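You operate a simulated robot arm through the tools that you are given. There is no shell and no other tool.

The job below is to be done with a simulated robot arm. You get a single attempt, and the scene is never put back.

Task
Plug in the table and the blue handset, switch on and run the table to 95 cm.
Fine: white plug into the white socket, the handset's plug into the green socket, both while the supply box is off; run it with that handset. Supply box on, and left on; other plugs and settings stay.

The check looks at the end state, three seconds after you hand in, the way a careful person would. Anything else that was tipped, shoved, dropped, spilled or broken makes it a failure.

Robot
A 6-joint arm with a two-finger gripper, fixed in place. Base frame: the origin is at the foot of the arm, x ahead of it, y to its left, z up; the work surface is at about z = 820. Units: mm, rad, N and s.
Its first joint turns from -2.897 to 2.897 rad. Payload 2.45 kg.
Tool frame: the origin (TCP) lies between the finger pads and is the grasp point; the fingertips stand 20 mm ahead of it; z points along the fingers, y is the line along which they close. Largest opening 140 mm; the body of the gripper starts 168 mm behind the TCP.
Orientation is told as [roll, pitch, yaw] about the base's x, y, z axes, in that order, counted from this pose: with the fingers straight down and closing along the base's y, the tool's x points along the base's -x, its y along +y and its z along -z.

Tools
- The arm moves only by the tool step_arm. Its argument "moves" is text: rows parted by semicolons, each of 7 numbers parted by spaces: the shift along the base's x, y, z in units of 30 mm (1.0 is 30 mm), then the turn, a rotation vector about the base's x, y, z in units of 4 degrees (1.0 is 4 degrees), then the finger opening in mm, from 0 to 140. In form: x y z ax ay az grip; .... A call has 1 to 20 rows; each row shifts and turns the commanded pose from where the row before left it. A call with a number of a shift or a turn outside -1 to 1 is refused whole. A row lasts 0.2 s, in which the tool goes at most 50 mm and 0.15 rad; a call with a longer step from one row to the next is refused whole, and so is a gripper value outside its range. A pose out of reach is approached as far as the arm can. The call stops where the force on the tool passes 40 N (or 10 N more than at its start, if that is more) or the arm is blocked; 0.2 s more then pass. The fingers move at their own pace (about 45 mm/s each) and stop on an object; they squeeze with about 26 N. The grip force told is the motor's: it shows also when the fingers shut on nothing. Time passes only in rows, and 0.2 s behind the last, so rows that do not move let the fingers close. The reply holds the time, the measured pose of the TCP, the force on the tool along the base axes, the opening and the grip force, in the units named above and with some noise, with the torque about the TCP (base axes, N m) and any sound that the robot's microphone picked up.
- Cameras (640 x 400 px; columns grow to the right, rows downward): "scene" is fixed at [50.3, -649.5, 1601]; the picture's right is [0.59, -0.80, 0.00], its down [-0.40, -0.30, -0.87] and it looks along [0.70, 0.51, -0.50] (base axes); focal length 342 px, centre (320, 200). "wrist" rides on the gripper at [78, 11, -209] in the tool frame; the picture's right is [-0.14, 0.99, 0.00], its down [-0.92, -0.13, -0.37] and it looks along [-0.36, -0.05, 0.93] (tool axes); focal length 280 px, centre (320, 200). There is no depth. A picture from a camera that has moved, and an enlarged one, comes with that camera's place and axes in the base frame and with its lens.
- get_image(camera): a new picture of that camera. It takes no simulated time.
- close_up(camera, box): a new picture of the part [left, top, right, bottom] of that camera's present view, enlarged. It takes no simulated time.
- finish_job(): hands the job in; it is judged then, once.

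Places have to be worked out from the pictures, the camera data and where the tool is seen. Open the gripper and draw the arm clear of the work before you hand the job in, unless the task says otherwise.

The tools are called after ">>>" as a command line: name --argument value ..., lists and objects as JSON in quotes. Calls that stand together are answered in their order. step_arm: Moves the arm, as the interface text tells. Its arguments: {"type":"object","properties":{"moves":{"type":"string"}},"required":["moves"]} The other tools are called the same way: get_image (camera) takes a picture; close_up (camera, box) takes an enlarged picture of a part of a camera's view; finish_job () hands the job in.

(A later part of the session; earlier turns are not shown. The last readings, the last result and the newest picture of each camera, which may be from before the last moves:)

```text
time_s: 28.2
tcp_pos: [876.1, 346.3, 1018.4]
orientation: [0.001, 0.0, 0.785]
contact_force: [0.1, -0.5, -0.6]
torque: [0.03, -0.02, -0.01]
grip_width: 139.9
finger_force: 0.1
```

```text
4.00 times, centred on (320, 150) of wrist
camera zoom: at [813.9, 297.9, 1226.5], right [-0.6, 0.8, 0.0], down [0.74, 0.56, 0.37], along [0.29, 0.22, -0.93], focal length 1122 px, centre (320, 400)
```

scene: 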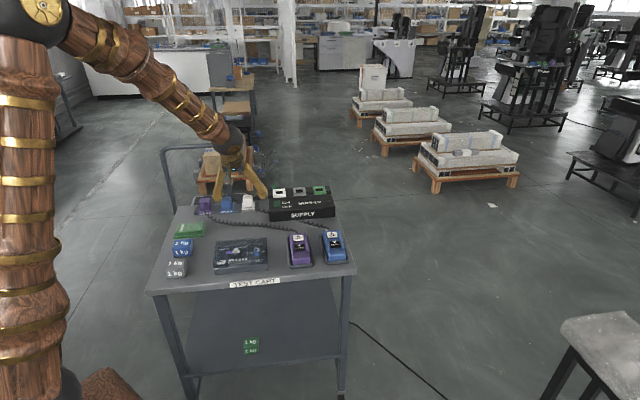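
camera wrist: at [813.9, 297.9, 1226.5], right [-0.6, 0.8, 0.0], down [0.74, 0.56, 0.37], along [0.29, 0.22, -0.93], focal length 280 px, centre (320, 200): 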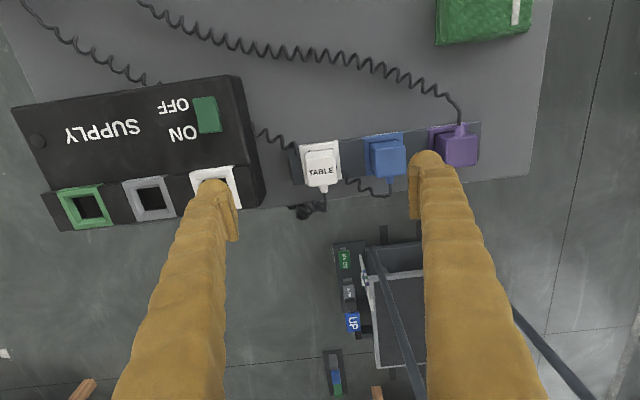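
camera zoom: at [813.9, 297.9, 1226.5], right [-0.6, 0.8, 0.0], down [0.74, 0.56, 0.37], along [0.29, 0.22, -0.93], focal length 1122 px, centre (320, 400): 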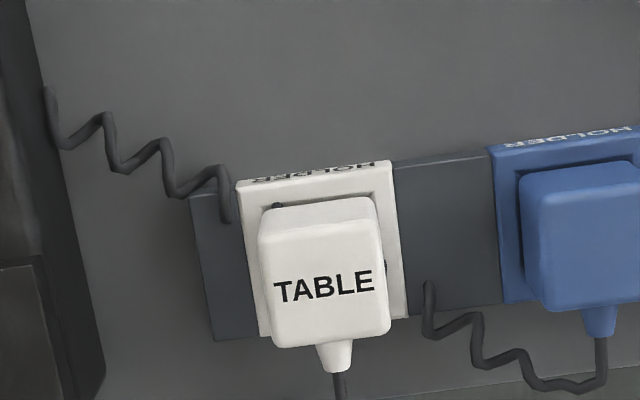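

White plug: centre ≈ (892, 360), top at z ≈ 871, about 40 mm square and 37 mm tall. Now I enlarge the supply box and blue plug in this same view.

>>> close_up --camera "wrist" --box '[0, 60, 270, 240]'

>>> close_up --camera "wrist" --box '[340, 115, 420, 200]'

```text
2.22 times, centred on (135, 150) of wrist
camera zoom: at [813.9, 297.9, 1226.5], right [-0.6, 0.8, 0.0], down [0.74, 0.56, 0.37], along [0.29, 0.22, -0.93], focal length 623 px, centre (731, 311)
```

zoom: 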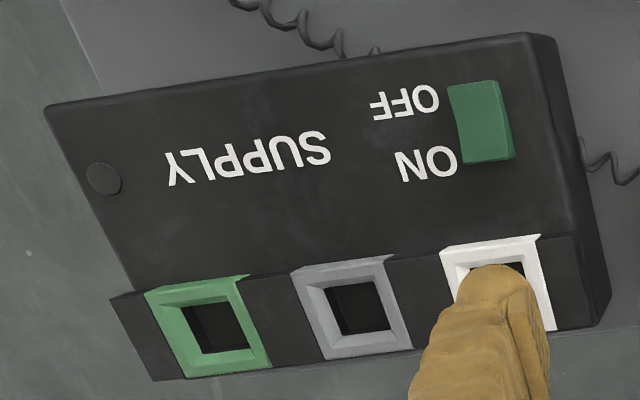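

```text
4.71 times, centred on (380, 158) of wrist
camera zoom: at [813.9, 297.9, 1226.5], right [-0.6, 0.8, 0.0], down [0.74, 0.56, 0.37], along [0.29, 0.22, -0.93], focal length 1320 px, centre (38, 400)
```

zoom: 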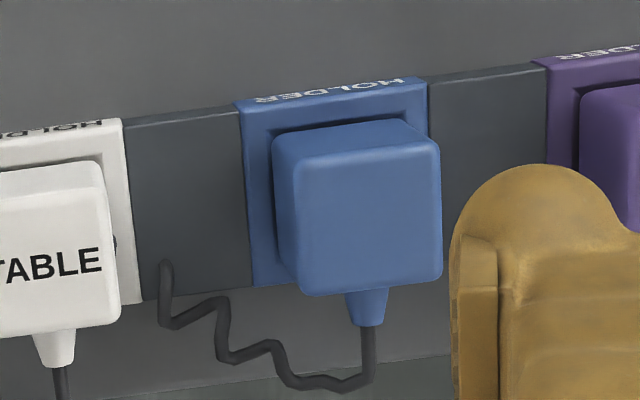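

The rocker's ON end stands proud, so the box is off. All plugs and sockets lie on one line (v = (x+y)/√2 ≈ 885.5), white socket ≈ (988, 262), green ≈ (1115, 138), top z ≈ 884. I test the reach over the green socket with a 40° outward tilt at a safe height.

>>> step_arm --moves "0.996 -0.87 0 0.884 -0.884 0 100; 0.996 -0.87 0 0.884 -0.884 0 100; 0.996 -0.87 0 0.884 -0.884 0 100; 0.996 -0.87 0 0.884 -0.884 0 100; 0.996 -0.87 0 0.884 -0.884 0 100; 0.996 -0.87 0 0.884 -0.884 0 100; 0.996 -0.87 0 0.884 -0.884 0 100; 0.996 -0.87 0 0.884 -0.884 0 100; 0 0 0 0 0 0 100"

>>> get_image --camera "wrist"

>>> get_image --camera "scene"

```text
time_s: 30.2
tcp_pos: [1113.7, 138.7, 1018.1]
orientation: [0.002, -0.699, 0.786]
contact_force: [-0.1, -0.2, -0.3]
torque: [0.04, 0.03, -0.02]
grip_width: 100.0
finger_force: 0.1
```

```text
taken
camera wrist: at [970.2, 7.3, 1127.7], right [-0.63, 0.77, 0.09], down [0.42, 0.24, 0.87], along [0.66, 0.59, -0.48], focal length 280 px, centre (320, 200)
```

wrist: 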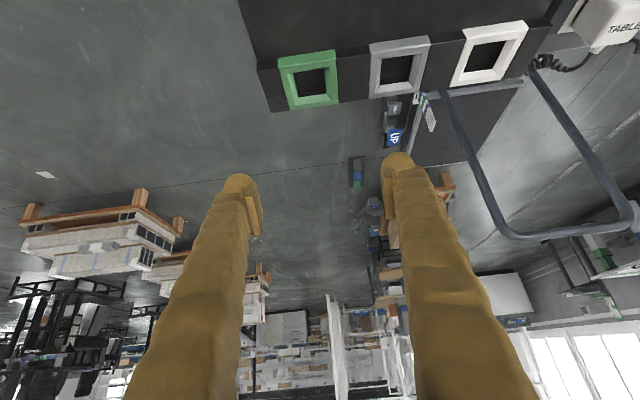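

```text
taken
```

scene: 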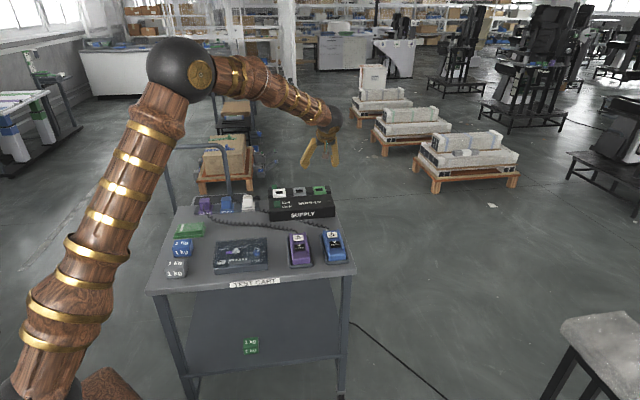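

The pose is reachable. I lower 60 mm more to check the reach nearer the socket and enlarge the sockets.

>>> step_arm --moves "0 0 -0.7 0 0 0 100; 0 0 -0.7 0 0 0 100; 0 0 -0.7 0 0 0 100; 0 0 0 0 0 0 100"

>>> get_image --camera "wrist"

>>> close_up --camera "wrist" --box '[240, 60, 560, 230]'

```text
time_s: 31.2
tcp_pos: [1113.7, 139.1, 953.9]
orientation: [0.004, -0.698, 0.787]
contact_force: [-0.7, 0.1, 0.2]
torque: [0.01, -0.02, 0.04]
grip_width: 100.0
finger_force: 0.0
```

```text
taken
camera wrist: at [970.4, 6.8, 1064.8], right [-0.63, 0.77, 0.09], down [0.42, 0.24, 0.87], along [0.65, 0.59, -0.48], focal length 280 px, centre (320, 200)
```

wrist: 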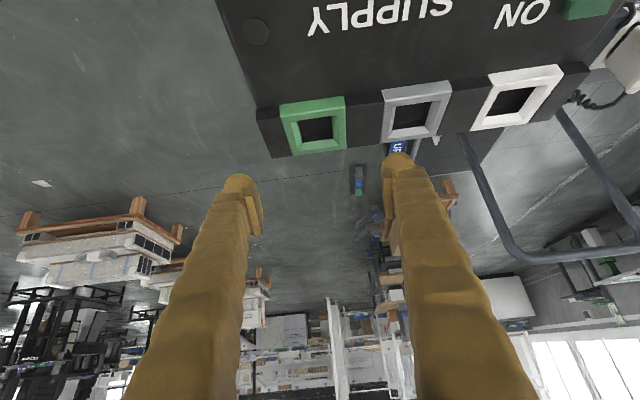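

```text
2.00 times, centred on (400, 145) of wrist
camera zoom: at [970.4, 6.8, 1064.8], right [-0.63, 0.77, 0.09], down [0.42, 0.24, 0.87], along [0.65, 0.59, -0.48], focal length 561 px, centre (160, 310)
```

zoom: 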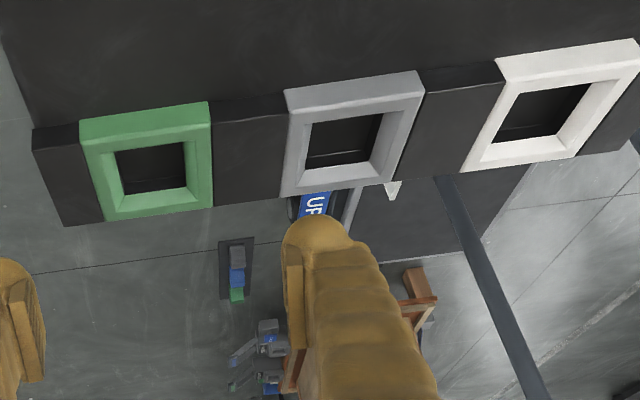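

Reach is fine. Refined socket line: white u≈-514, green u≈-688, v≈886, top z≈889 (u = (y-x)/√2). Now I rise and move over the white plug at (892, 360) with the fingers opened to 60 mm.

>>> step_arm --moves "0 0 0.8 0 0 0 60; 0 0 0.8 0 0 0 60; -0.924 0.923 0 0 0 0 60; -0.924 0.923 0 0 0 0 60; -0.924 0.923 0 0 0 0 60; -0.924 0.923 0 0 0 0 60; -0.924 0.923 0 0 0 0 60; -0.924 0.923 0 0 0 0 60; -0.924 0.923 0 0 0 0 60; -0.924 0.923 0 0 0 0 60; 0 0 -0.8 0 0 0 60; 0 0 -0.8 0 0 0 60; 0 0 0 0 0 0 60"

>>> get_image --camera "wrist"

>>> close_up --camera "scene" --box '[210, 160, 300, 220]'

```text
time_s: 34.0
tcp_pos: [892.6, 359.1, 955.9]
orientation: [0.003, -0.699, 0.786]
contact_force: [-0.1, 0.8, 0.0]
torque: [0.04, 0.01, -0.01]
grip_width: 60.3
finger_force: 0.0
```

```text
taken
camera wrist: at [748.7, 228.4, 1064.9], right [-0.63, 0.77, 0.09], down [0.42, 0.24, 0.87], along [0.65, 0.59, -0.48], focal length 280 px, centre (320, 200)
```

wrist: 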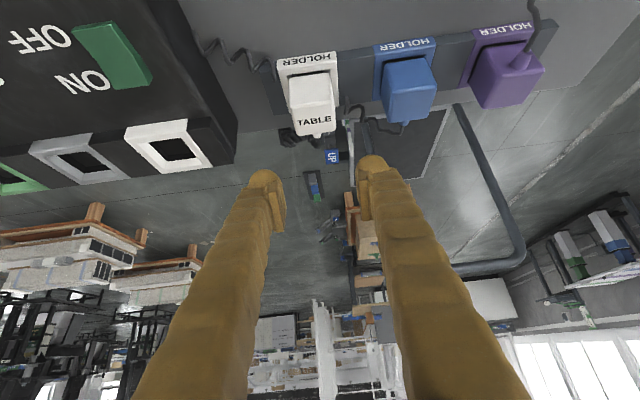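

```text
6.67 times, centred on (255, 190) of scene
camera zoom: at [50.3, -649.5, 1601.0], right [0.59, -0.8, 0.0], down [-0.4, -0.3, -0.87], along [0.7, 0.51, -0.5], focal length 2277 px, centre (753, 267)
```

zoom: 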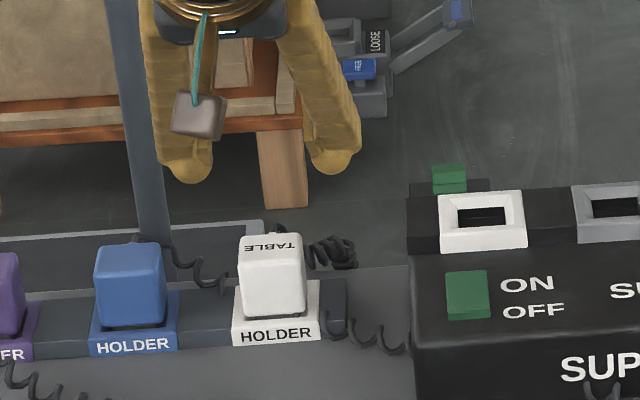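

The plug's top face is centred under the TCP as computed. I descend to z≈868 around the white plug.

>>> step_arm --moves "0 0 -0.9 0 0 0 60; 0 0 -0.9 0 0 0 60; 0 0 -0.7 0 0 0 60; 0 0 -0.43 0 0 0 60; 0 0 0 0 0 0 60"

>>> get_image --camera "wrist"

>>> close_up --camera "scene" --box '[220, 180, 280, 220]'

```text
time_s: 35.2
tcp_pos: [892.8, 358.9, 866.8]
orientation: [0.001, -0.701, 0.785]
contact_force: [0.0, -0.8, 0.6]
torque: [-0.04, -0.03, -0.01]
grip_width: 59.9
finger_force: 0.1
```

```text
taken
camera wrist: at [748.5, 227.8, 975.5], right [-0.63, 0.77, 0.09], down [0.42, 0.24, 0.87], along [0.65, 0.59, -0.48], focal length 280 px, centre (320, 200)
```

wrist: 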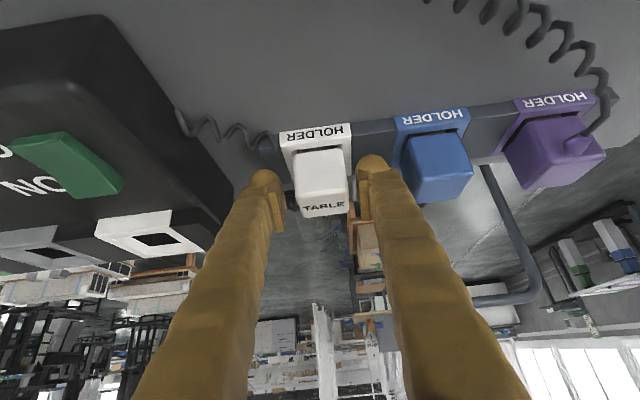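

```text
10.00 times, centred on (250, 200) of scene
camera zoom: at [50.3, -649.5, 1601.0], right [0.59, -0.8, 0.0], down [-0.4, -0.3, -0.87], along [0.7, 0.51, -0.5], focal length 3415 px, centre (1020, 200)
```

zoom: 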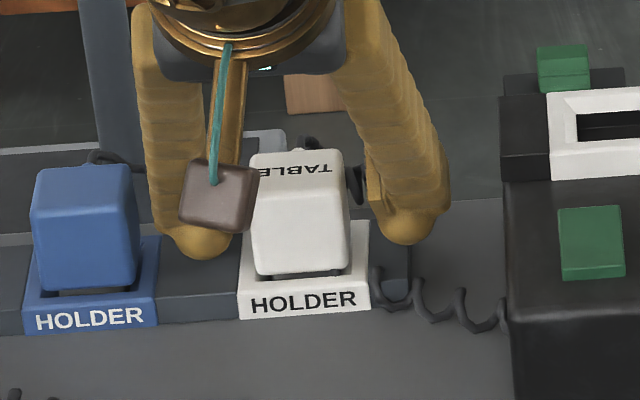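

The fingers straddle the plug evenly. I close on it.

>>> step_arm --moves "0 0 0 0 0 0 20; 0 0 0 0 0 0 20; 0 0 0 0 0 0 20; 0 0 0 0 0 0 20"

>>> get_image --camera "wrist"

```text
time_s: 36.2
tcp_pos: [891.7, 359.2, 865.9]
orientation: [0.004, -0.698, 0.784]
contact_force: [-2.7, 3.4, 1.1]
torque: [0.11, 0.1, -0.01]
grip_width: 38.9
finger_force: 25.8
```

```text
taken
camera wrist: at [748.4, 227.9, 975.5], right [-0.63, 0.77, 0.09], down [0.42, 0.24, 0.87], along [0.65, 0.59, -0.48], focal length 280 px, centre (320, 200)
```

wrist: 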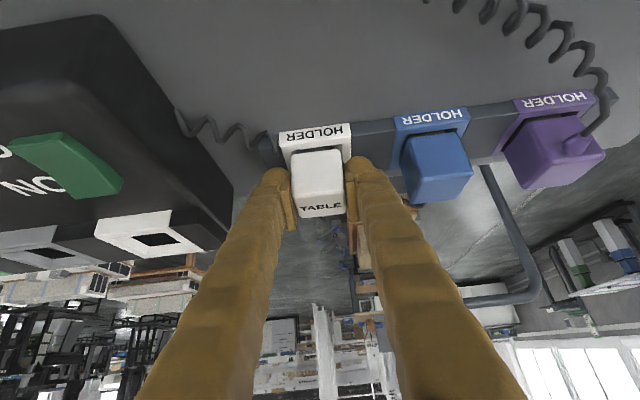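

Gripped at 38.9 mm width. I lift slowly and watch the force.

>>> step_arm --moves "0 0 0.3 0 0 0 20; 0 0 0.3 0 0 0 20; 0 0 0.3 0 0 0 20; 0 0 0.3 0 0 0 20; 0 0 0.5 0 0 0 20; 0 0 0.5 0 0 0 20; 0 0 0.5 0 0 0 20; 0 0 0 0 0 0 20"

>>> get_image --camera "wrist"

>>> close_up --camera "scene" --box '[210, 170, 290, 220]'

```text
time_s: 38.0
tcp_pos: [892.7, 361.2, 946.6]
orientation: [0.003, -0.697, 0.786]
contact_force: [0.5, 0.2, -0.7]
torque: [-0.01, 0.0, 0.0]
grip_width: 38.4
finger_force: 26.0
```

```text
taken
camera wrist: at [749.0, 229.6, 1056.9], right [-0.63, 0.77, 0.09], down [0.42, 0.24, 0.87], along [0.65, 0.59, -0.48], focal length 280 px, centre (320, 200)
```

wrist: 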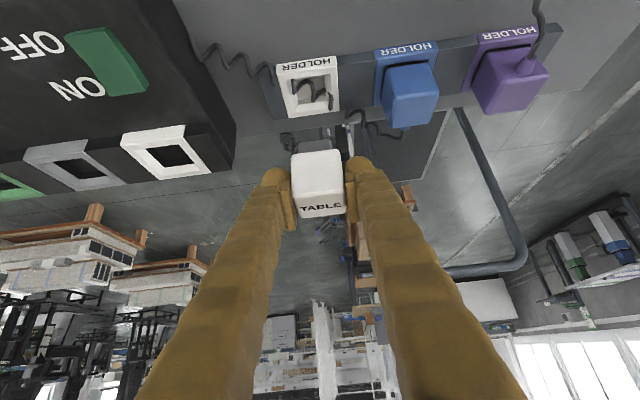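

```text
8.00 times, centred on (250, 195) of scene
camera zoom: at [50.3, -649.5, 1601.0], right [0.59, -0.8, 0.0], down [-0.4, -0.3, -0.87], along [0.7, 0.51, -0.5], focal length 2732 px, centre (880, 240)
```

zoom: 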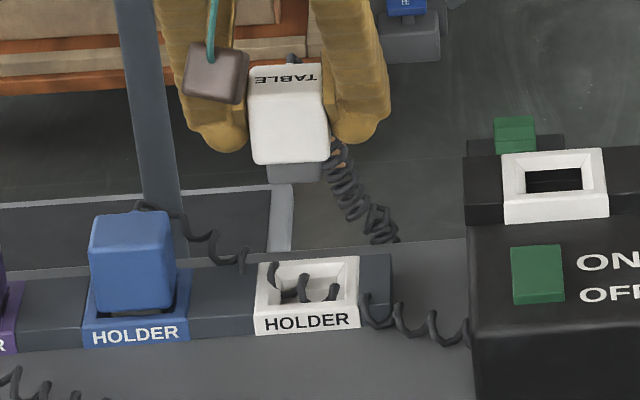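

The white plug came out cleanly with its stub below. I lift a little more and carry it over the white socket (TCP ≈ (989, 262)).

>>> step_arm --moves "0 0 0.7 0 0 0 20; 0.643 -0.659 0 0 0 0 20; 0.643 -0.659 0 0 0 0 20; 0.643 -0.659 0 0 0 0 20; 0.643 -0.659 0 0 0 0 20; 0.643 -0.659 0 0 0 0 20; 0 0 0 0 0 0 20; 0 0 0 0 0 0 20"

>>> get_image --camera "wrist"

>>> close_up --camera "wrist" --box '[250, 60, 390, 230]'

>>> close_up --camera "scene" --box '[250, 160, 310, 210]'

```text
time_s: 39.8
tcp_pos: [990.6, 259.9, 967.6]
orientation: [0.003, -0.696, 0.786]
contact_force: [-0.4, 0.4, -0.6]
torque: [-0.02, 0.01, 0.02]
grip_width: 38.7
finger_force: 25.9
```

```text
taken
camera wrist: at [846.9, 129.0, 1078.6], right [-0.63, 0.77, 0.09], down [0.42, 0.24, 0.87], along [0.65, 0.59, -0.48], focal length 280 px, centre (320, 200)
```

wrist: 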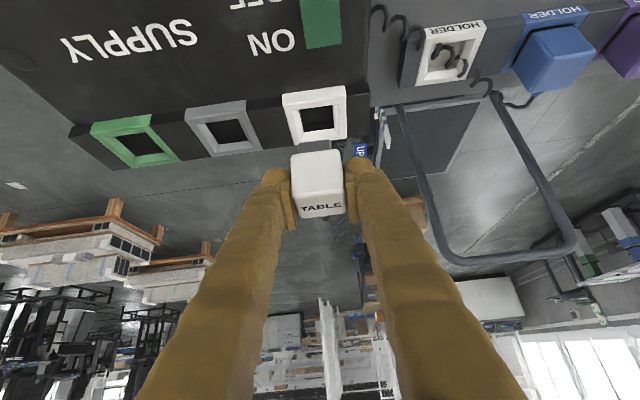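

```text
2.35 times, centred on (320, 145) of wrist
camera zoom: at [846.9, 129.0, 1078.6], right [-0.63, 0.77, 0.09], down [0.42, 0.24, 0.87], along [0.65, 0.59, -0.48], focal length 660 px, centre (320, 329)
```

zoom: 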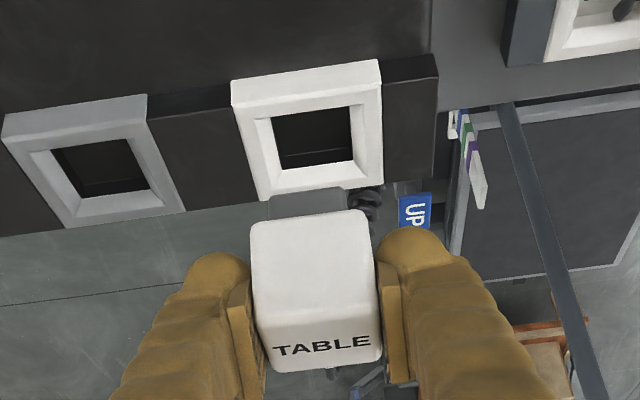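

```text
8.00 times, centred on (280, 185) of scene
camera zoom: at [50.3, -649.5, 1601.0], right [0.59, -0.8, 0.0], down [-0.4, -0.3, -0.87], along [0.7, 0.51, -0.5], focal length 2732 px, centre (640, 320)
```

zoom: 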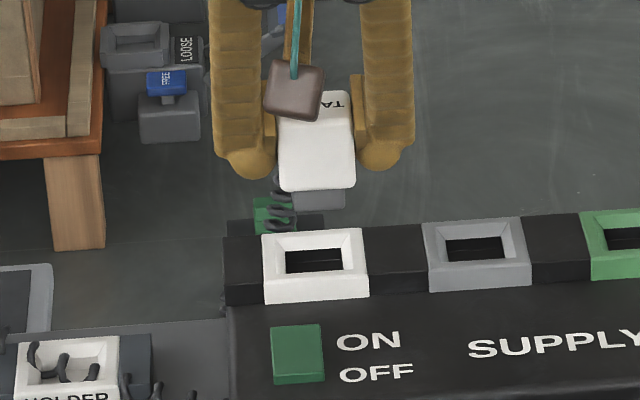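

Comparing stub and hole in both cameras, the plug is about 4.5 mm too far to the right along the row. I correct that and lower to just above the socket to check again.

>>> step_arm --moves "-0.106 0.106 0 0 0 0 20; 0 0 -0.4 0 0 0 20; 0 0 -0.4 0 0 0 20; 0 0 0 0 0 0 20; 0 0 0 0 0 0 20"

>>> close_up --camera "wrist" --box '[250, 100, 390, 230]'

>>> close_up --camera "scene" --box '[260, 170, 300, 205]'

```text
time_s: 41.0
tcp_pos: [985.1, 264.1, 944.8]
orientation: [0.004, -0.7, 0.784]
contact_force: [0.2, -0.3, -0.3]
torque: [0.02, -0.02, 0.03]
grip_width: 38.7
finger_force: 25.8
```

```text
3.08 times, centred on (320, 165) of wrist
camera zoom: at [842.0, 133.1, 1053.7], right [-0.63, 0.77, 0.09], down [0.42, 0.24, 0.87], along [0.65, 0.59, -0.48], focal length 863 px, centre (320, 308)
```

zoom: 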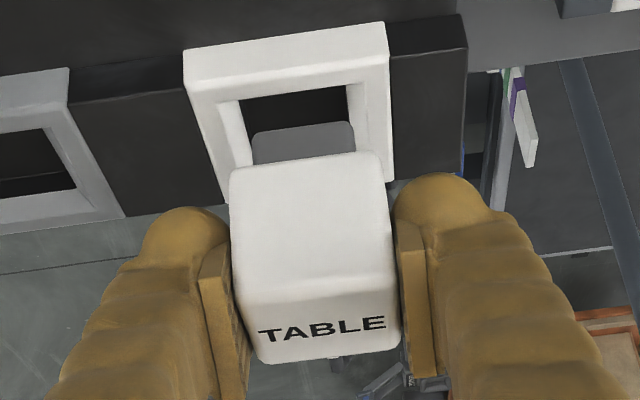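

```text
11.43 times, centred on (280, 188) of scene
camera zoom: at [50.3, -649.5, 1601.0], right [0.59, -0.8, 0.0], down [-0.4, -0.3, -0.87], along [0.7, 0.51, -0.5], focal length 3903 px, centre (777, 343)
```

zoom: 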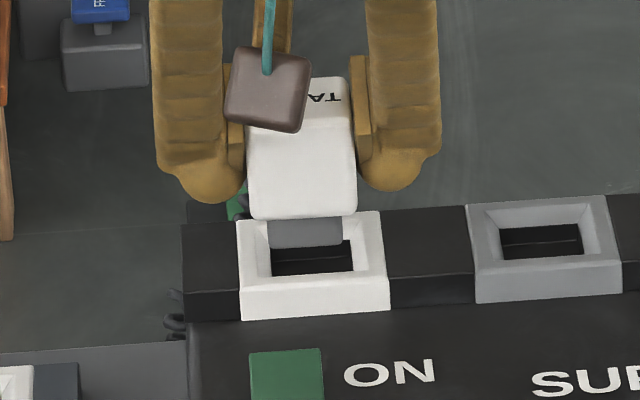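

Nearly aligned: a small correction of about +2 mm outward and -1.4 mm along the row, then I lower another 9 mm so that the stub is just over the funnel and compare once more.

>>> step_arm --moves "0.08 0.014 0 0 0 0 20; 0 0 -0.3 0 0 0 20; 0 0 0 0 0 0 20; 0 0 0 0 0 0 20"

>>> close_up --camera "wrist" --box '[260, 110, 380, 230]'

>>> close_up --camera "scene" --box '[264, 172, 296, 202]'

```text
time_s: 42.0
tcp_pos: [987.4, 264.2, 935.0]
orientation: [0.002, -0.699, 0.785]
contact_force: [0.0, -0.2, -0.7]
torque: [0.0, 0.0, 0.0]
grip_width: 38.7
finger_force: 26.0
```

```text
3.33 times, centred on (320, 170) of wrist
camera zoom: at [844.8, 133.4, 1045.1], right [-0.63, 0.77, 0.09], down [0.42, 0.24, 0.87], along [0.65, 0.59, -0.48], focal length 935 px, centre (320, 300)
```

zoom: 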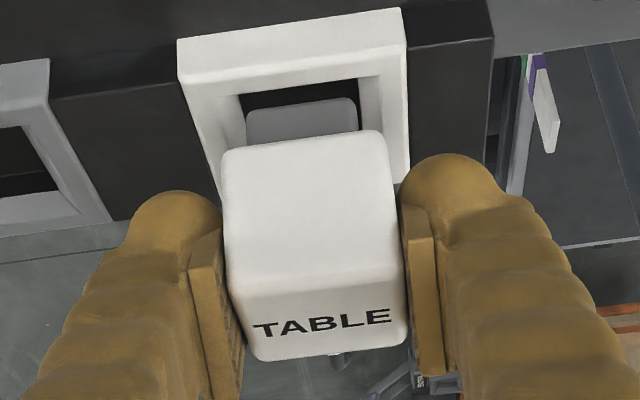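

```text
13.33 times, centred on (280, 187) of scene
camera zoom: at [50.3, -649.5, 1601.0], right [0.59, -0.8, 0.0], down [-0.4, -0.3, -0.87], along [0.7, 0.51, -0.5], focal length 4553 px, centre (853, 373)
```

zoom: 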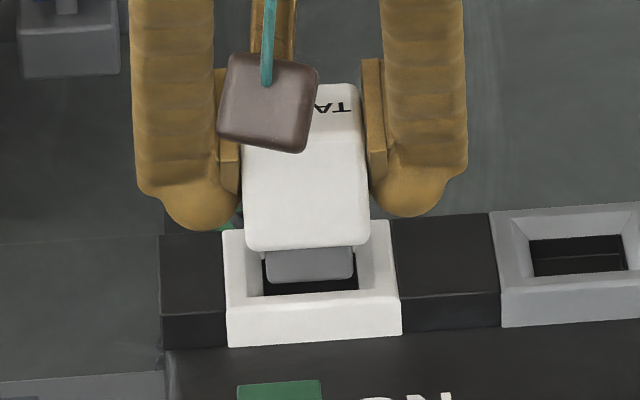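

Along the row the stub is now centred in the hole to within a millimetre, and outward it should match within about 1–2 mm. I lower gently in 3 mm steps and watch the force.

>>> step_arm --moves "0 0 -0.1 0 0 0 20; 0 0 -0.1 0 0 0 20; 0 0 -0.1 0 0 0 20; 0 0 0 0 0 0 20"

>>> close_up --camera "wrist" --box '[260, 110, 380, 230]'

>>> close_up --camera "scene" --box '[264, 172, 296, 202]'

```text
time_s: 43.0
tcp_pos: [987.2, 264.8, 927.4]
orientation: [0.003, -0.701, 0.784]
contact_force: [3.7, 4.0, 10.0]
torque: [0.08, -0.08, 0.04]
grip_width: 38.8
finger_force: 25.7
```

```text
3.33 times, centred on (320, 170) of wrist
camera zoom: at [844.2, 133.8, 1036.8], right [-0.63, 0.77, 0.09], down [0.42, 0.24, 0.87], along [0.66, 0.59, -0.48], focal length 935 px, centre (320, 300)
```

zoom: 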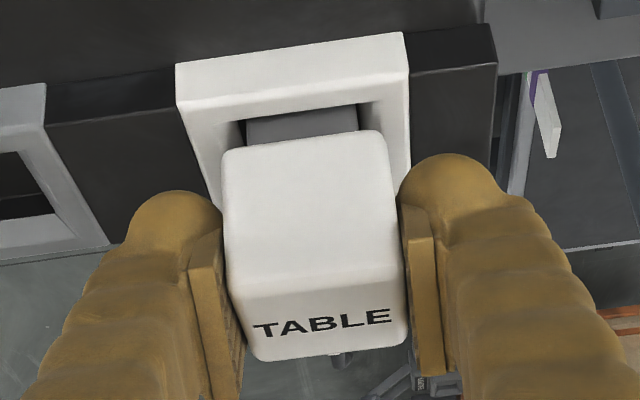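

```text
13.33 times, centred on (280, 187) of scene
camera zoom: at [50.3, -649.5, 1601.0], right [0.59, -0.8, 0.0], down [-0.4, -0.3, -0.87], along [0.7, 0.51, -0.5], focal length 4553 px, centre (853, 373)
```

zoom: 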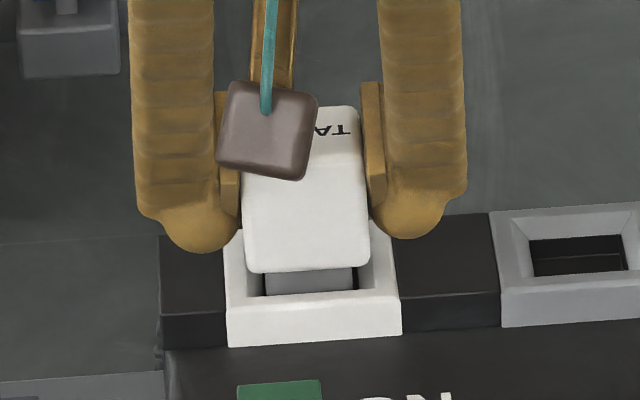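

Contact: 10 N up and about 5 N pushing outward (+v), so the stub touches the near chamfer. I shift about 1.5 mm outward and continue down gently.

>>> step_arm --moves "0.035 0.035 0 0 0 0 20; 0 0 -0.1 0 0 0 20; 0 0 0 0 0 0 20"

```text
time_s: 43.8
tcp_pos: [988.0, 266.3, 922.5]
orientation: [0.004, -0.697, 0.786]
contact_force: [6.1, 5.8, -7.4]
torque: [0.23, -0.31, -0.09]
grip_width: 38.7
finger_force: 26.0
```

The plug went deeper (z force flipped to a pull) but it is still drawn outward by about 8 N. I shift another 1.5 mm outward and keep lowering.

>>> step_arm --moves "0.04 0.04 0 0 0 0 20; 0 0 -0.08 0 0 0 20; 0 0 0 0 0 0 20"

>>> close_up --camera "wrist" --box '[260, 110, 380, 230]'

>>> close_up --camera "scene" --box '[264, 172, 296, 202]'

```text
time_s: 44.6
tcp_pos: [989.6, 266.9, 920.6]
orientation: [0.002, -0.7, 0.785]
contact_force: [0.2, -0.3, -0.9]
torque: [-0.02, 0.04, -0.01]
grip_width: 38.9
finger_force: 25.7
```

```text
3.33 times, centred on (320, 170) of wrist
camera zoom: at [846.2, 135.5, 1030.6], right [-0.63, 0.77, 0.09], down [0.42, 0.24, 0.87], along [0.65, 0.59, -0.48], focal length 935 px, centre (320, 300)
```

zoom: 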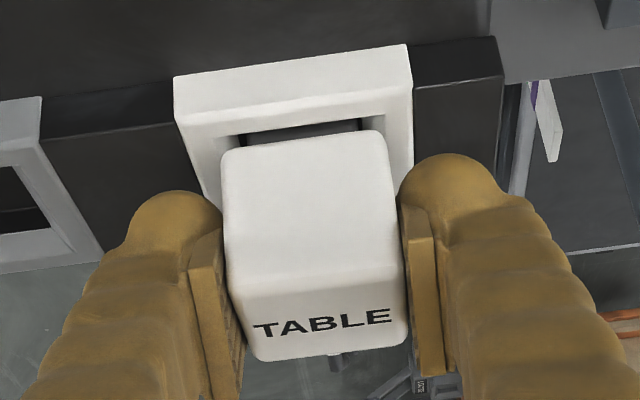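

```text
13.33 times, centred on (280, 187) of scene
camera zoom: at [50.3, -649.5, 1601.0], right [0.59, -0.8, 0.0], down [-0.4, -0.3, -0.87], along [0.7, 0.51, -0.5], focal length 4553 px, centre (853, 373)
```

zoom: 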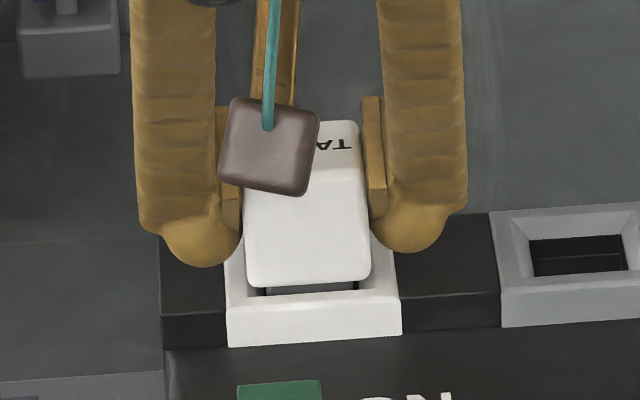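

No side force now and the stub is inside the hole. I keep pushing down in small steps until it seats.

>>> step_arm --moves "0 0 -0.08 0 0 0 20; 0 0 -0.08 0 0 0 20; 0 0 -0.08 0 0 0 20; 0 0 0 0 0 0 20"

>>> close_up --camera "scene" --box '[264, 172, 296, 202]'

```text
time_s: 45.6
tcp_pos: [990.9, 267.4, 915.0]
orientation: [0.002, -0.7, 0.785]
contact_force: [3.5, 3.2, 26.0]
torque: [0.08, -0.1, 0.02]
grip_width: 39.0
finger_force: 25.7
```

```text
13.33 times, centred on (280, 187) of scene
camera zoom: at [50.3, -649.5, 1601.0], right [0.59, -0.8, 0.0], down [-0.4, -0.3, -0.87], along [0.7, 0.51, -0.5], focal length 4553 px, centre (853, 373)
```

zoom: 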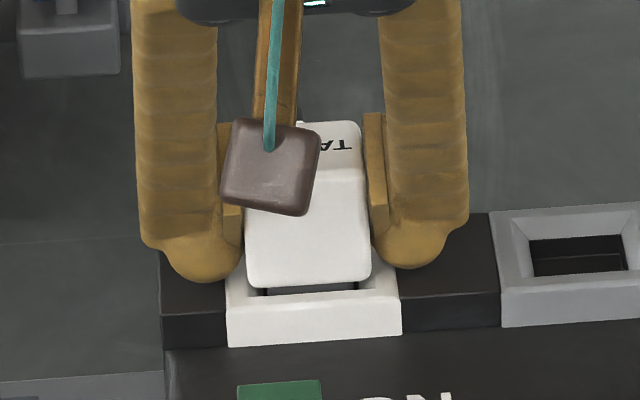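

The plug no longer sinks (26 N) and its seat looks the same as in the holder. I open the fingers, rise and look at it.

>>> step_arm --moves "0 0 0.05 0 0 0 60; 0 0 0 0 0 0 60; 0 0 0 0 0 0 60; 0 0 0.6 0 0 0 60; 0 0 0.9 0 0 0 60; 0 0 0.9 0 0 0 60; 0 0 0 0 0 0 60"

>>> get_image --camera "wrist"

>>> close_up --camera "scene" --box '[264, 172, 296, 202]'

>>> close_up --camera "wrist" --box '[260, 60, 380, 180]'

```text
time_s: 47.2
tcp_pos: [993.4, 265.6, 989.2]
orientation: [0.003, -0.698, 0.787]
contact_force: [-0.3, 0.6, 0.4]
torque: [0.02, 0.0, -0.02]
grip_width: 60.0
finger_force: 0.1
```

```text
taken
camera wrist: at [847.8, 135.5, 1098.4], right [-0.63, 0.77, 0.09], down [0.42, 0.24, 0.87], along [0.65, 0.59, -0.48], focal length 280 px, centre (320, 200)
```

wrist: 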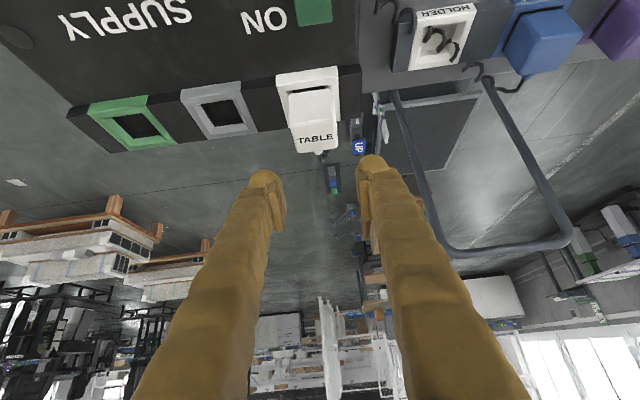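

```text
13.33 times, centred on (280, 187) of scene
camera zoom: at [50.3, -649.5, 1601.0], right [0.59, -0.8, 0.0], down [-0.4, -0.3, -0.87], along [0.7, 0.51, -0.5], focal length 4553 px, centre (853, 373)
```

zoom: 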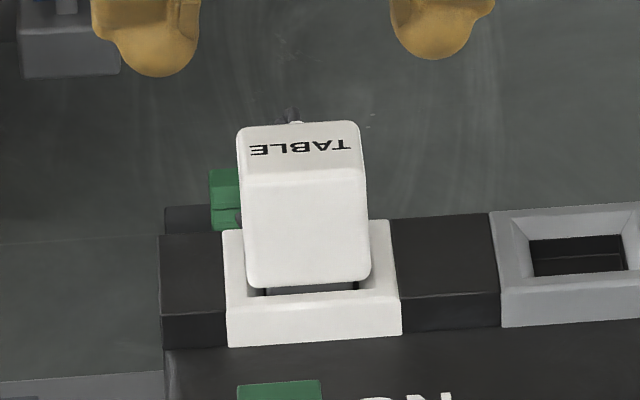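

```text
3.33 times, centred on (320, 120) of wrist
camera zoom: at [847.8, 135.5, 1098.4], right [-0.63, 0.77, 0.09], down [0.42, 0.24, 0.87], along [0.65, 0.59, -0.48], focal length 935 px, centre (320, 467)
```

zoom: 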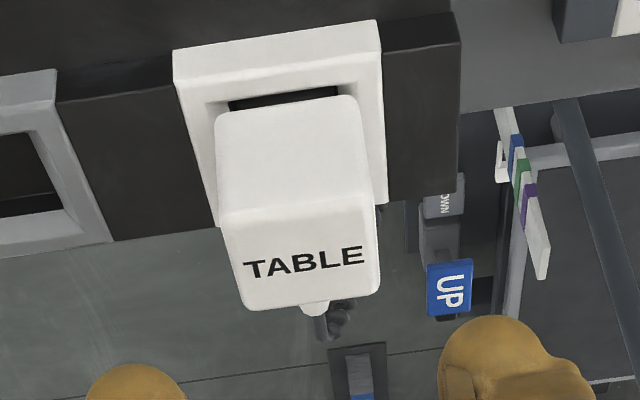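

>>> close_up --camera "scene" --box '[212, 188, 244, 218]'

>>> close_up --camera "scene" --box '[234, 188, 266, 218]'

>>> close_up --camera "scene" --box '[270, 188, 286, 200]'

>>> close_up --camera "scene" --box '[218, 200, 234, 212]'

```text
13.33 times, centred on (228, 203) of scene
camera zoom: at [50.3, -649.5, 1601.0], right [0.59, -0.8, 0.0], down [-0.4, -0.3, -0.87], along [0.7, 0.51, -0.5], focal length 4553 px, centre (1547, 160)
```

zoom: 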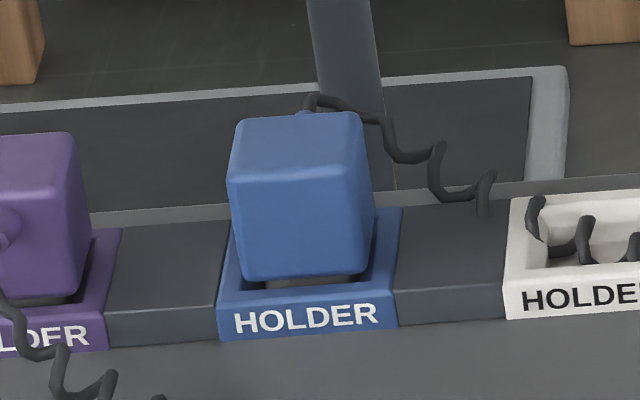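

```text
13.33 times, centred on (250, 203) of scene
camera zoom: at [50.3, -649.5, 1601.0], right [0.59, -0.8, 0.0], down [-0.4, -0.3, -0.87], along [0.7, 0.51, -0.5], focal length 4553 px, centre (1253, 160)
```

zoom: 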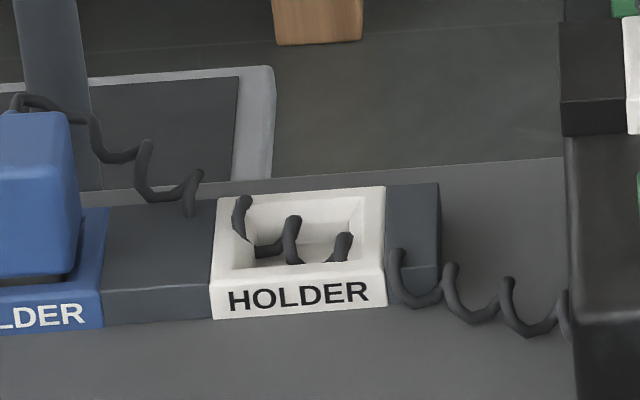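

```text
16.00 times, centred on (278, 194) of scene
camera zoom: at [50.3, -649.5, 1601.0], right [0.59, -0.8, 0.0], down [-0.4, -0.3, -0.87], along [0.7, 0.51, -0.5], focal length 5464 px, centre (992, 296)
```

zoom: 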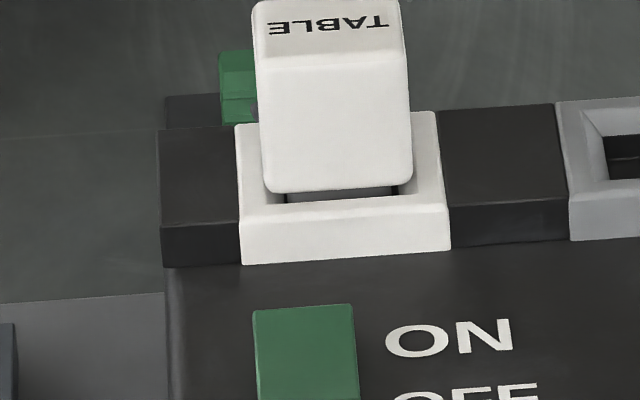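

```text
16.00 times, centred on (226, 206) of scene
camera zoom: at [50.3, -649.5, 1601.0], right [0.59, -0.8, 0.0], down [-0.4, -0.3, -0.87], along [0.7, 0.51, -0.5], focal length 5464 px, centre (1824, 104)
```

zoom: 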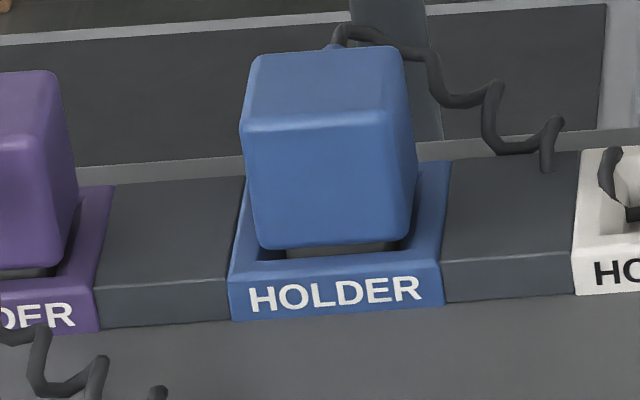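

The white plug sits like the blue one does in its holder. To be sure it is fully home I close the fingers and press gently on its top.

>>> step_arm --moves "0 0 0 0 0 0 0; 0 0 0 0 0 0 0; 0 0 0 0 0 0 0; 0 0 0 0 0 0 0; 0 0 -0.4 0 0 0 0; 0 0 -0.3 0 0 0 0; 0 0 -0.1 0 0 0 0; 0 0 -0.1 0 0 0 0; 0 0 0 0 0 0 0"

```text
time_s: 49.2
tcp_pos: [990.5, 266.8, 959.3]
orientation: [0.003, -0.699, 0.785]
contact_force: [0.2, -0.3, 0.2]
torque: [0.0, -0.04, -0.05]
grip_width: 0.0
finger_force: 26.3
```

>>> step_arm --moves "0 0 -0.1 0 0 0 0; 0 0 -0.1 0 0 0 0; 0 0 -0.1 0 0 0 0; 0 0 0 0 0 0 0"

>>> get_image --camera "wrist"

```text
time_s: 50.3
tcp_pos: [992.0, 267.9, 954.4]
orientation: [-0.001, -0.702, 0.788]
contact_force: [-1.2, -0.2, 5.4]
torque: [0.01, 0.06, 0.01]
grip_width: 6.0
finger_force: 25.9
stopped in row 4: the force on the tool passed its limit at 41 N (the readings are from after the stop); the commanded pose is now the measured one
```

```text
taken
camera wrist: at [847.3, 136.0, 1064.0], right [-0.63, 0.77, 0.09], down [0.42, 0.24, 0.88], along [0.66, 0.59, -0.47], focal length 280 px, centre (320, 200)
```

wrist: 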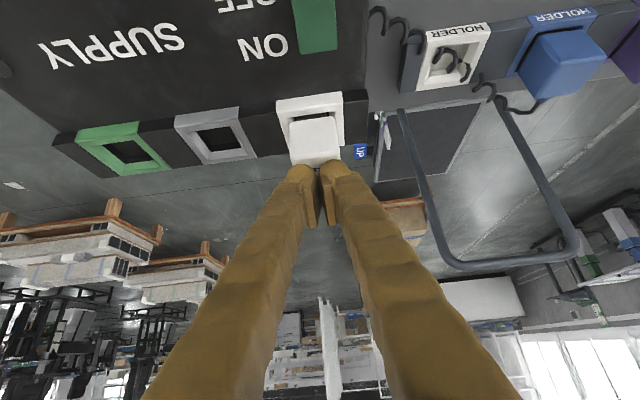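

It took 41 N with the plug top at z≈928, so it is home. I rise and check the plug.

>>> step_arm --moves "0 0 0.5 0 0 0 0; 0 0 0.8 0 0 0 0; 0 0 0.3 0 0 0 60; 0 0 0 0 0 0 60; 0 0 0 0 0 0 60; 0 0 0 0 0 0 60"

>>> close_up --camera "scene" --box '[264, 172, 296, 202]'

>>> get_image --camera "wrist"

```text
time_s: 51.7
tcp_pos: [991.6, 267.7, 1002.3]
orientation: [0.001, -0.702, 0.785]
contact_force: [0.1, 0.3, 0.4]
torque: [-0.02, 0.01, 0.02]
grip_width: 60.0
finger_force: 0.0
```

```text
13.33 times, centred on (280, 187) of scene
camera zoom: at [50.3, -649.5, 1601.0], right [0.59, -0.8, 0.0], down [-0.4, -0.3, -0.87], along [0.7, 0.51, -0.5], focal length 4553 px, centre (853, 373)
```

zoom: 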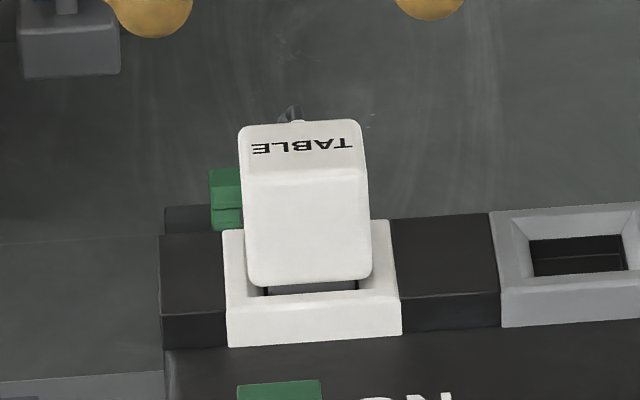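

```text
taken
camera wrist: at [846.9, 135.8, 1111.5], right [-0.63, 0.77, 0.09], down [0.42, 0.24, 0.88], along [0.66, 0.59, -0.47], focal length 280 px, centre (320, 200)
```

wrist: 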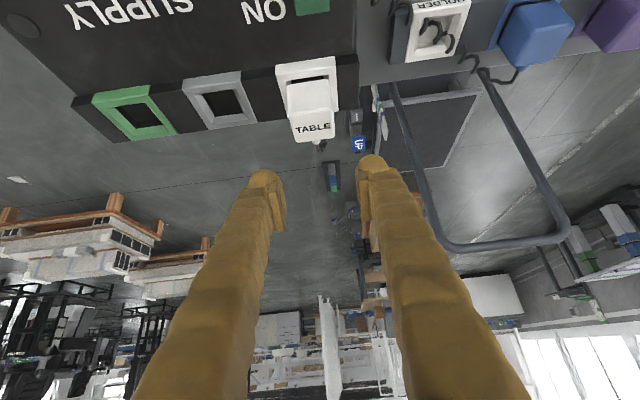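

White plug is in. Next the blue plug at about (829, 424): I move over it at height.

>>> step_arm --moves "-0.906 0.866 0 0 0 0 60; -0.906 0.866 0 0 0 0 60; -0.906 0.866 0 0 0 0 60; -0.906 0.866 0 0 0 0 60; -0.906 0.866 0 0 0 0 60; -0.906 0.866 0 0 0 0 60; 0 0 -0.8 0 0 0 60; 0 0 -0.7 0 0 0 60; 0 0 0 0 0 0 60; 0 0 0 0 0 0 60"

>>> get_image --camera "wrist"

>>> close_up --camera "wrist" --box '[250, 50, 390, 170]'

```text
time_s: 53.9
tcp_pos: [828.3, 423.9, 955.9]
orientation: [0.0, -0.702, 0.786]
contact_force: [0.2, -0.2, 0.2]
torque: [-0.02, 0.01, -0.01]
grip_width: 59.8
finger_force: 0.0
```

```text
taken
camera wrist: at [684.4, 292.6, 1064.9], right [-0.63, 0.77, 0.09], down [0.42, 0.24, 0.88], along [0.66, 0.59, -0.47], focal length 280 px, centre (320, 200)
```

wrist: 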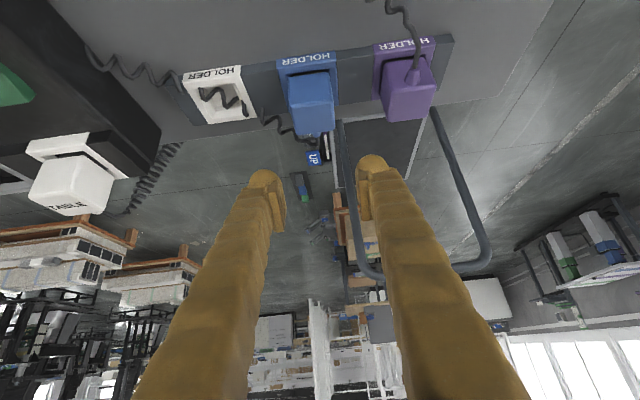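

```text
3.33 times, centred on (320, 110) of wrist
camera zoom: at [684.4, 292.6, 1064.9], right [-0.63, 0.77, 0.09], down [0.42, 0.24, 0.88], along [0.66, 0.59, -0.47], focal length 935 px, centre (320, 500)
```

zoom: 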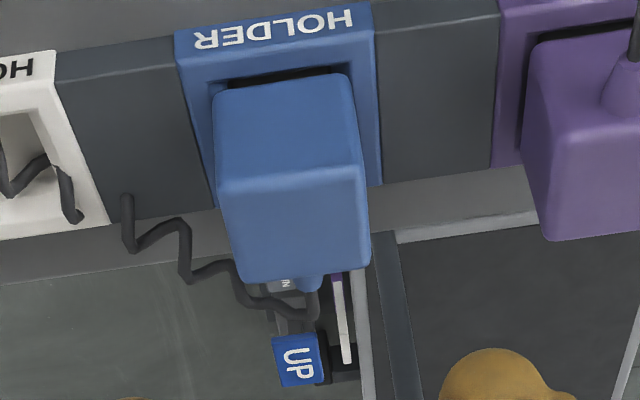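

The blue plug sits under the gripper the same way the white one did. I descend and close on it.

>>> step_arm --moves "0 0 -0.9 0 0 0 60; 0 0 -0.9 0 0 0 60; 0 0 -0.7 0 0 0 60; 0 0 -0.48 0 0 0 60; 0 0 0 0 0 0 60"

>>> get_image --camera "wrist"

```text
time_s: 55.1
tcp_pos: [828.5, 423.6, 866.7]
orientation: [0.002, -0.702, 0.787]
contact_force: [0.3, -0.3, -0.1]
torque: [0.04, -0.01, -0.01]
grip_width: 60.0
finger_force: 0.0
```

```text
taken
camera wrist: at [684.4, 292.6, 976.3], right [-0.63, 0.77, 0.09], down [0.42, 0.24, 0.88], along [0.66, 0.59, -0.47], focal length 280 px, centre (320, 200)
```

wrist: 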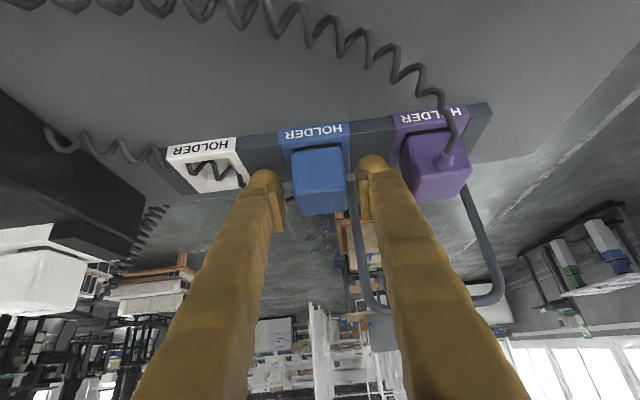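

>>> step_arm --moves "0 0 0 0 0 0 20; 0 0 0 0 0 0 20; 0 0 0 0 0 0 20; 0 0 0 0 0 0 20"

>>> get_image --camera "wrist"

```text
time_s: 56.1
tcp_pos: [828.1, 424.9, 867.0]
orientation: [0.002, -0.701, 0.788]
contact_force: [-0.3, 1.3, 0.2]
torque: [0.01, 0.07, -0.01]
grip_width: 38.5
finger_force: 25.7
```

```text
taken
camera wrist: at [684.4, 292.6, 976.4], right [-0.63, 0.77, 0.09], down [0.42, 0.24, 0.88], along [0.66, 0.59, -0.47], focal length 280 px, centre (320, 200)
```

wrist: 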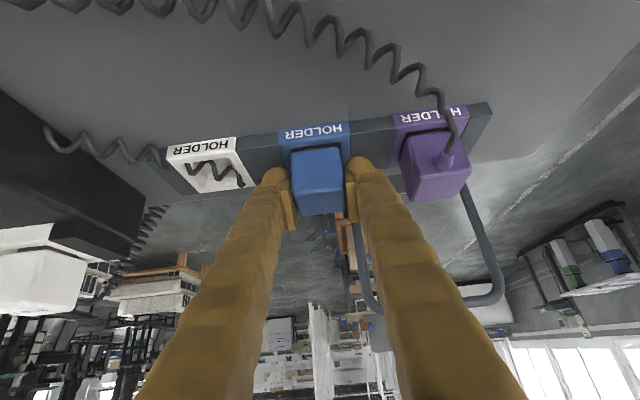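

Gripped. I lift it high enough (z≈1000) to pass over the white plug.

>>> step_arm --moves "0 0 0.3 0 0 0 20; 0 0 0.3 0 0 0 20; 0 0 0.3 0 0 0 20; 0 0 0.3 0 0 0 20; 0 0 0.8 0 0 0 20; 0 0 0.8 0 0 0 20; 0 0 0.9 0 0 0 20; 0 0 0.8 0 0 0 20; 0 0 0 0 0 0 20"

>>> get_image --camera "wrist"

>>> get_image --camera "scene"

```text
time_s: 58.1
tcp_pos: [827.9, 423.7, 1003.4]
orientation: [0.0, -0.701, 0.787]
contact_force: [-0.6, -0.8, -0.3]
torque: [0.06, 0.02, -0.04]
grip_width: 38.8
finger_force: 26.0
```

```text
taken
camera wrist: at [683.6, 292.1, 1112.6], right [-0.63, 0.77, 0.09], down [0.42, 0.24, 0.88], along [0.66, 0.59, -0.47], focal length 280 px, centre (320, 200)
```

wrist: 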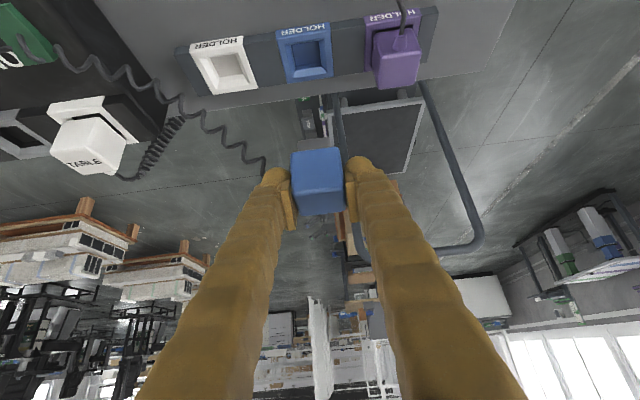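

```text
taken
```

scene: 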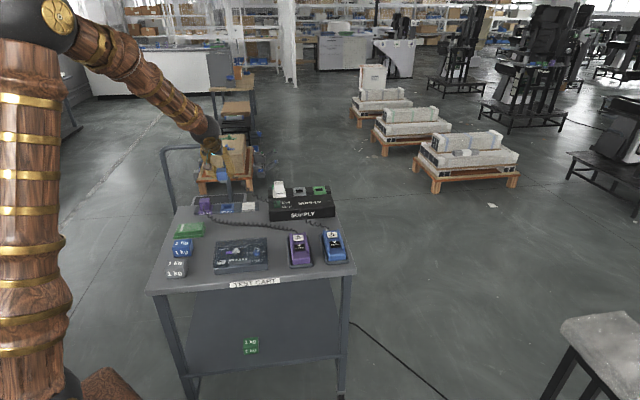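

The blue plug is free. I carry it along the row to above the green socket (TCP ≈ (1114.5, 143)).

>>> step_arm --moves "0.954 -0.937 0 0 0 0 20; 0.954 -0.937 0 0 0 0 20; 0.954 -0.937 0 0 0 0 20; 0.954 -0.937 0 0 0 0 20; 0.954 -0.937 0 0 0 0 20; 0.954 -0.937 0 0 0 0 20; 0.954 -0.937 0 0 0 0 20; 0.954 -0.937 0 0 0 0 20; 0.954 -0.937 0 0 0 0 20; 0.954 -0.937 0 0 0 0 20; 0 0 0 0 0 0 20; 0 0 0 0 0 0 20"

>>> close_up --camera "wrist" --box '[250, 60, 390, 230]'

>>> close_up --camera "scene" --box '[290, 155, 350, 205]'

>>> get_image --camera "scene"

```text
time_s: 60.7
tcp_pos: [1114.0, 140.1, 1004.0]
orientation: [0.001, -0.701, 0.787]
contact_force: [0.0, 0.3, -1.6]
torque: [0.01, -0.01, 0.01]
grip_width: 38.6
finger_force: 26.2
```

```text
2.35 times, centred on (320, 145) of wrist
camera zoom: at [969.1, 9.1, 1113.2], right [-0.63, 0.77, 0.09], down [0.42, 0.24, 0.88], along [0.66, 0.59, -0.47], focal length 660 px, centre (320, 329)
```

zoom: 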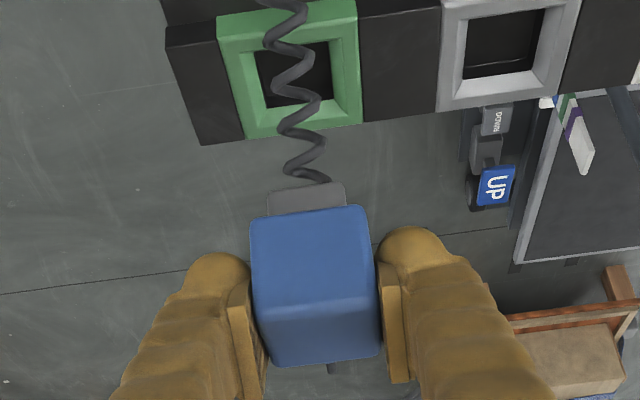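

```text
8.00 times, centred on (320, 180) of scene
camera zoom: at [50.3, -649.5, 1601.0], right [0.59, -0.8, 0.0], down [-0.4, -0.3, -0.87], along [0.7, 0.51, -0.5], focal length 2732 px, centre (320, 360)
```

zoom: 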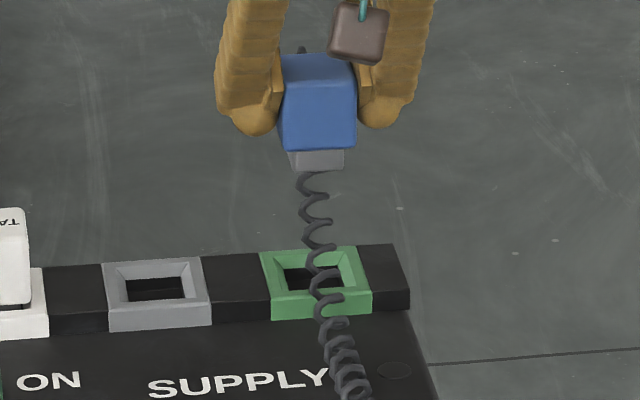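

```text
taken
```

scene: 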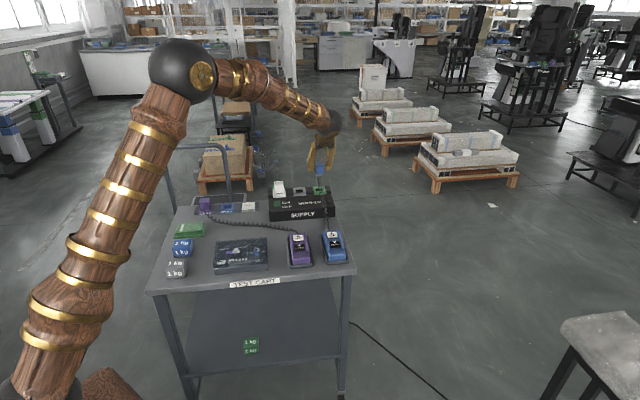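

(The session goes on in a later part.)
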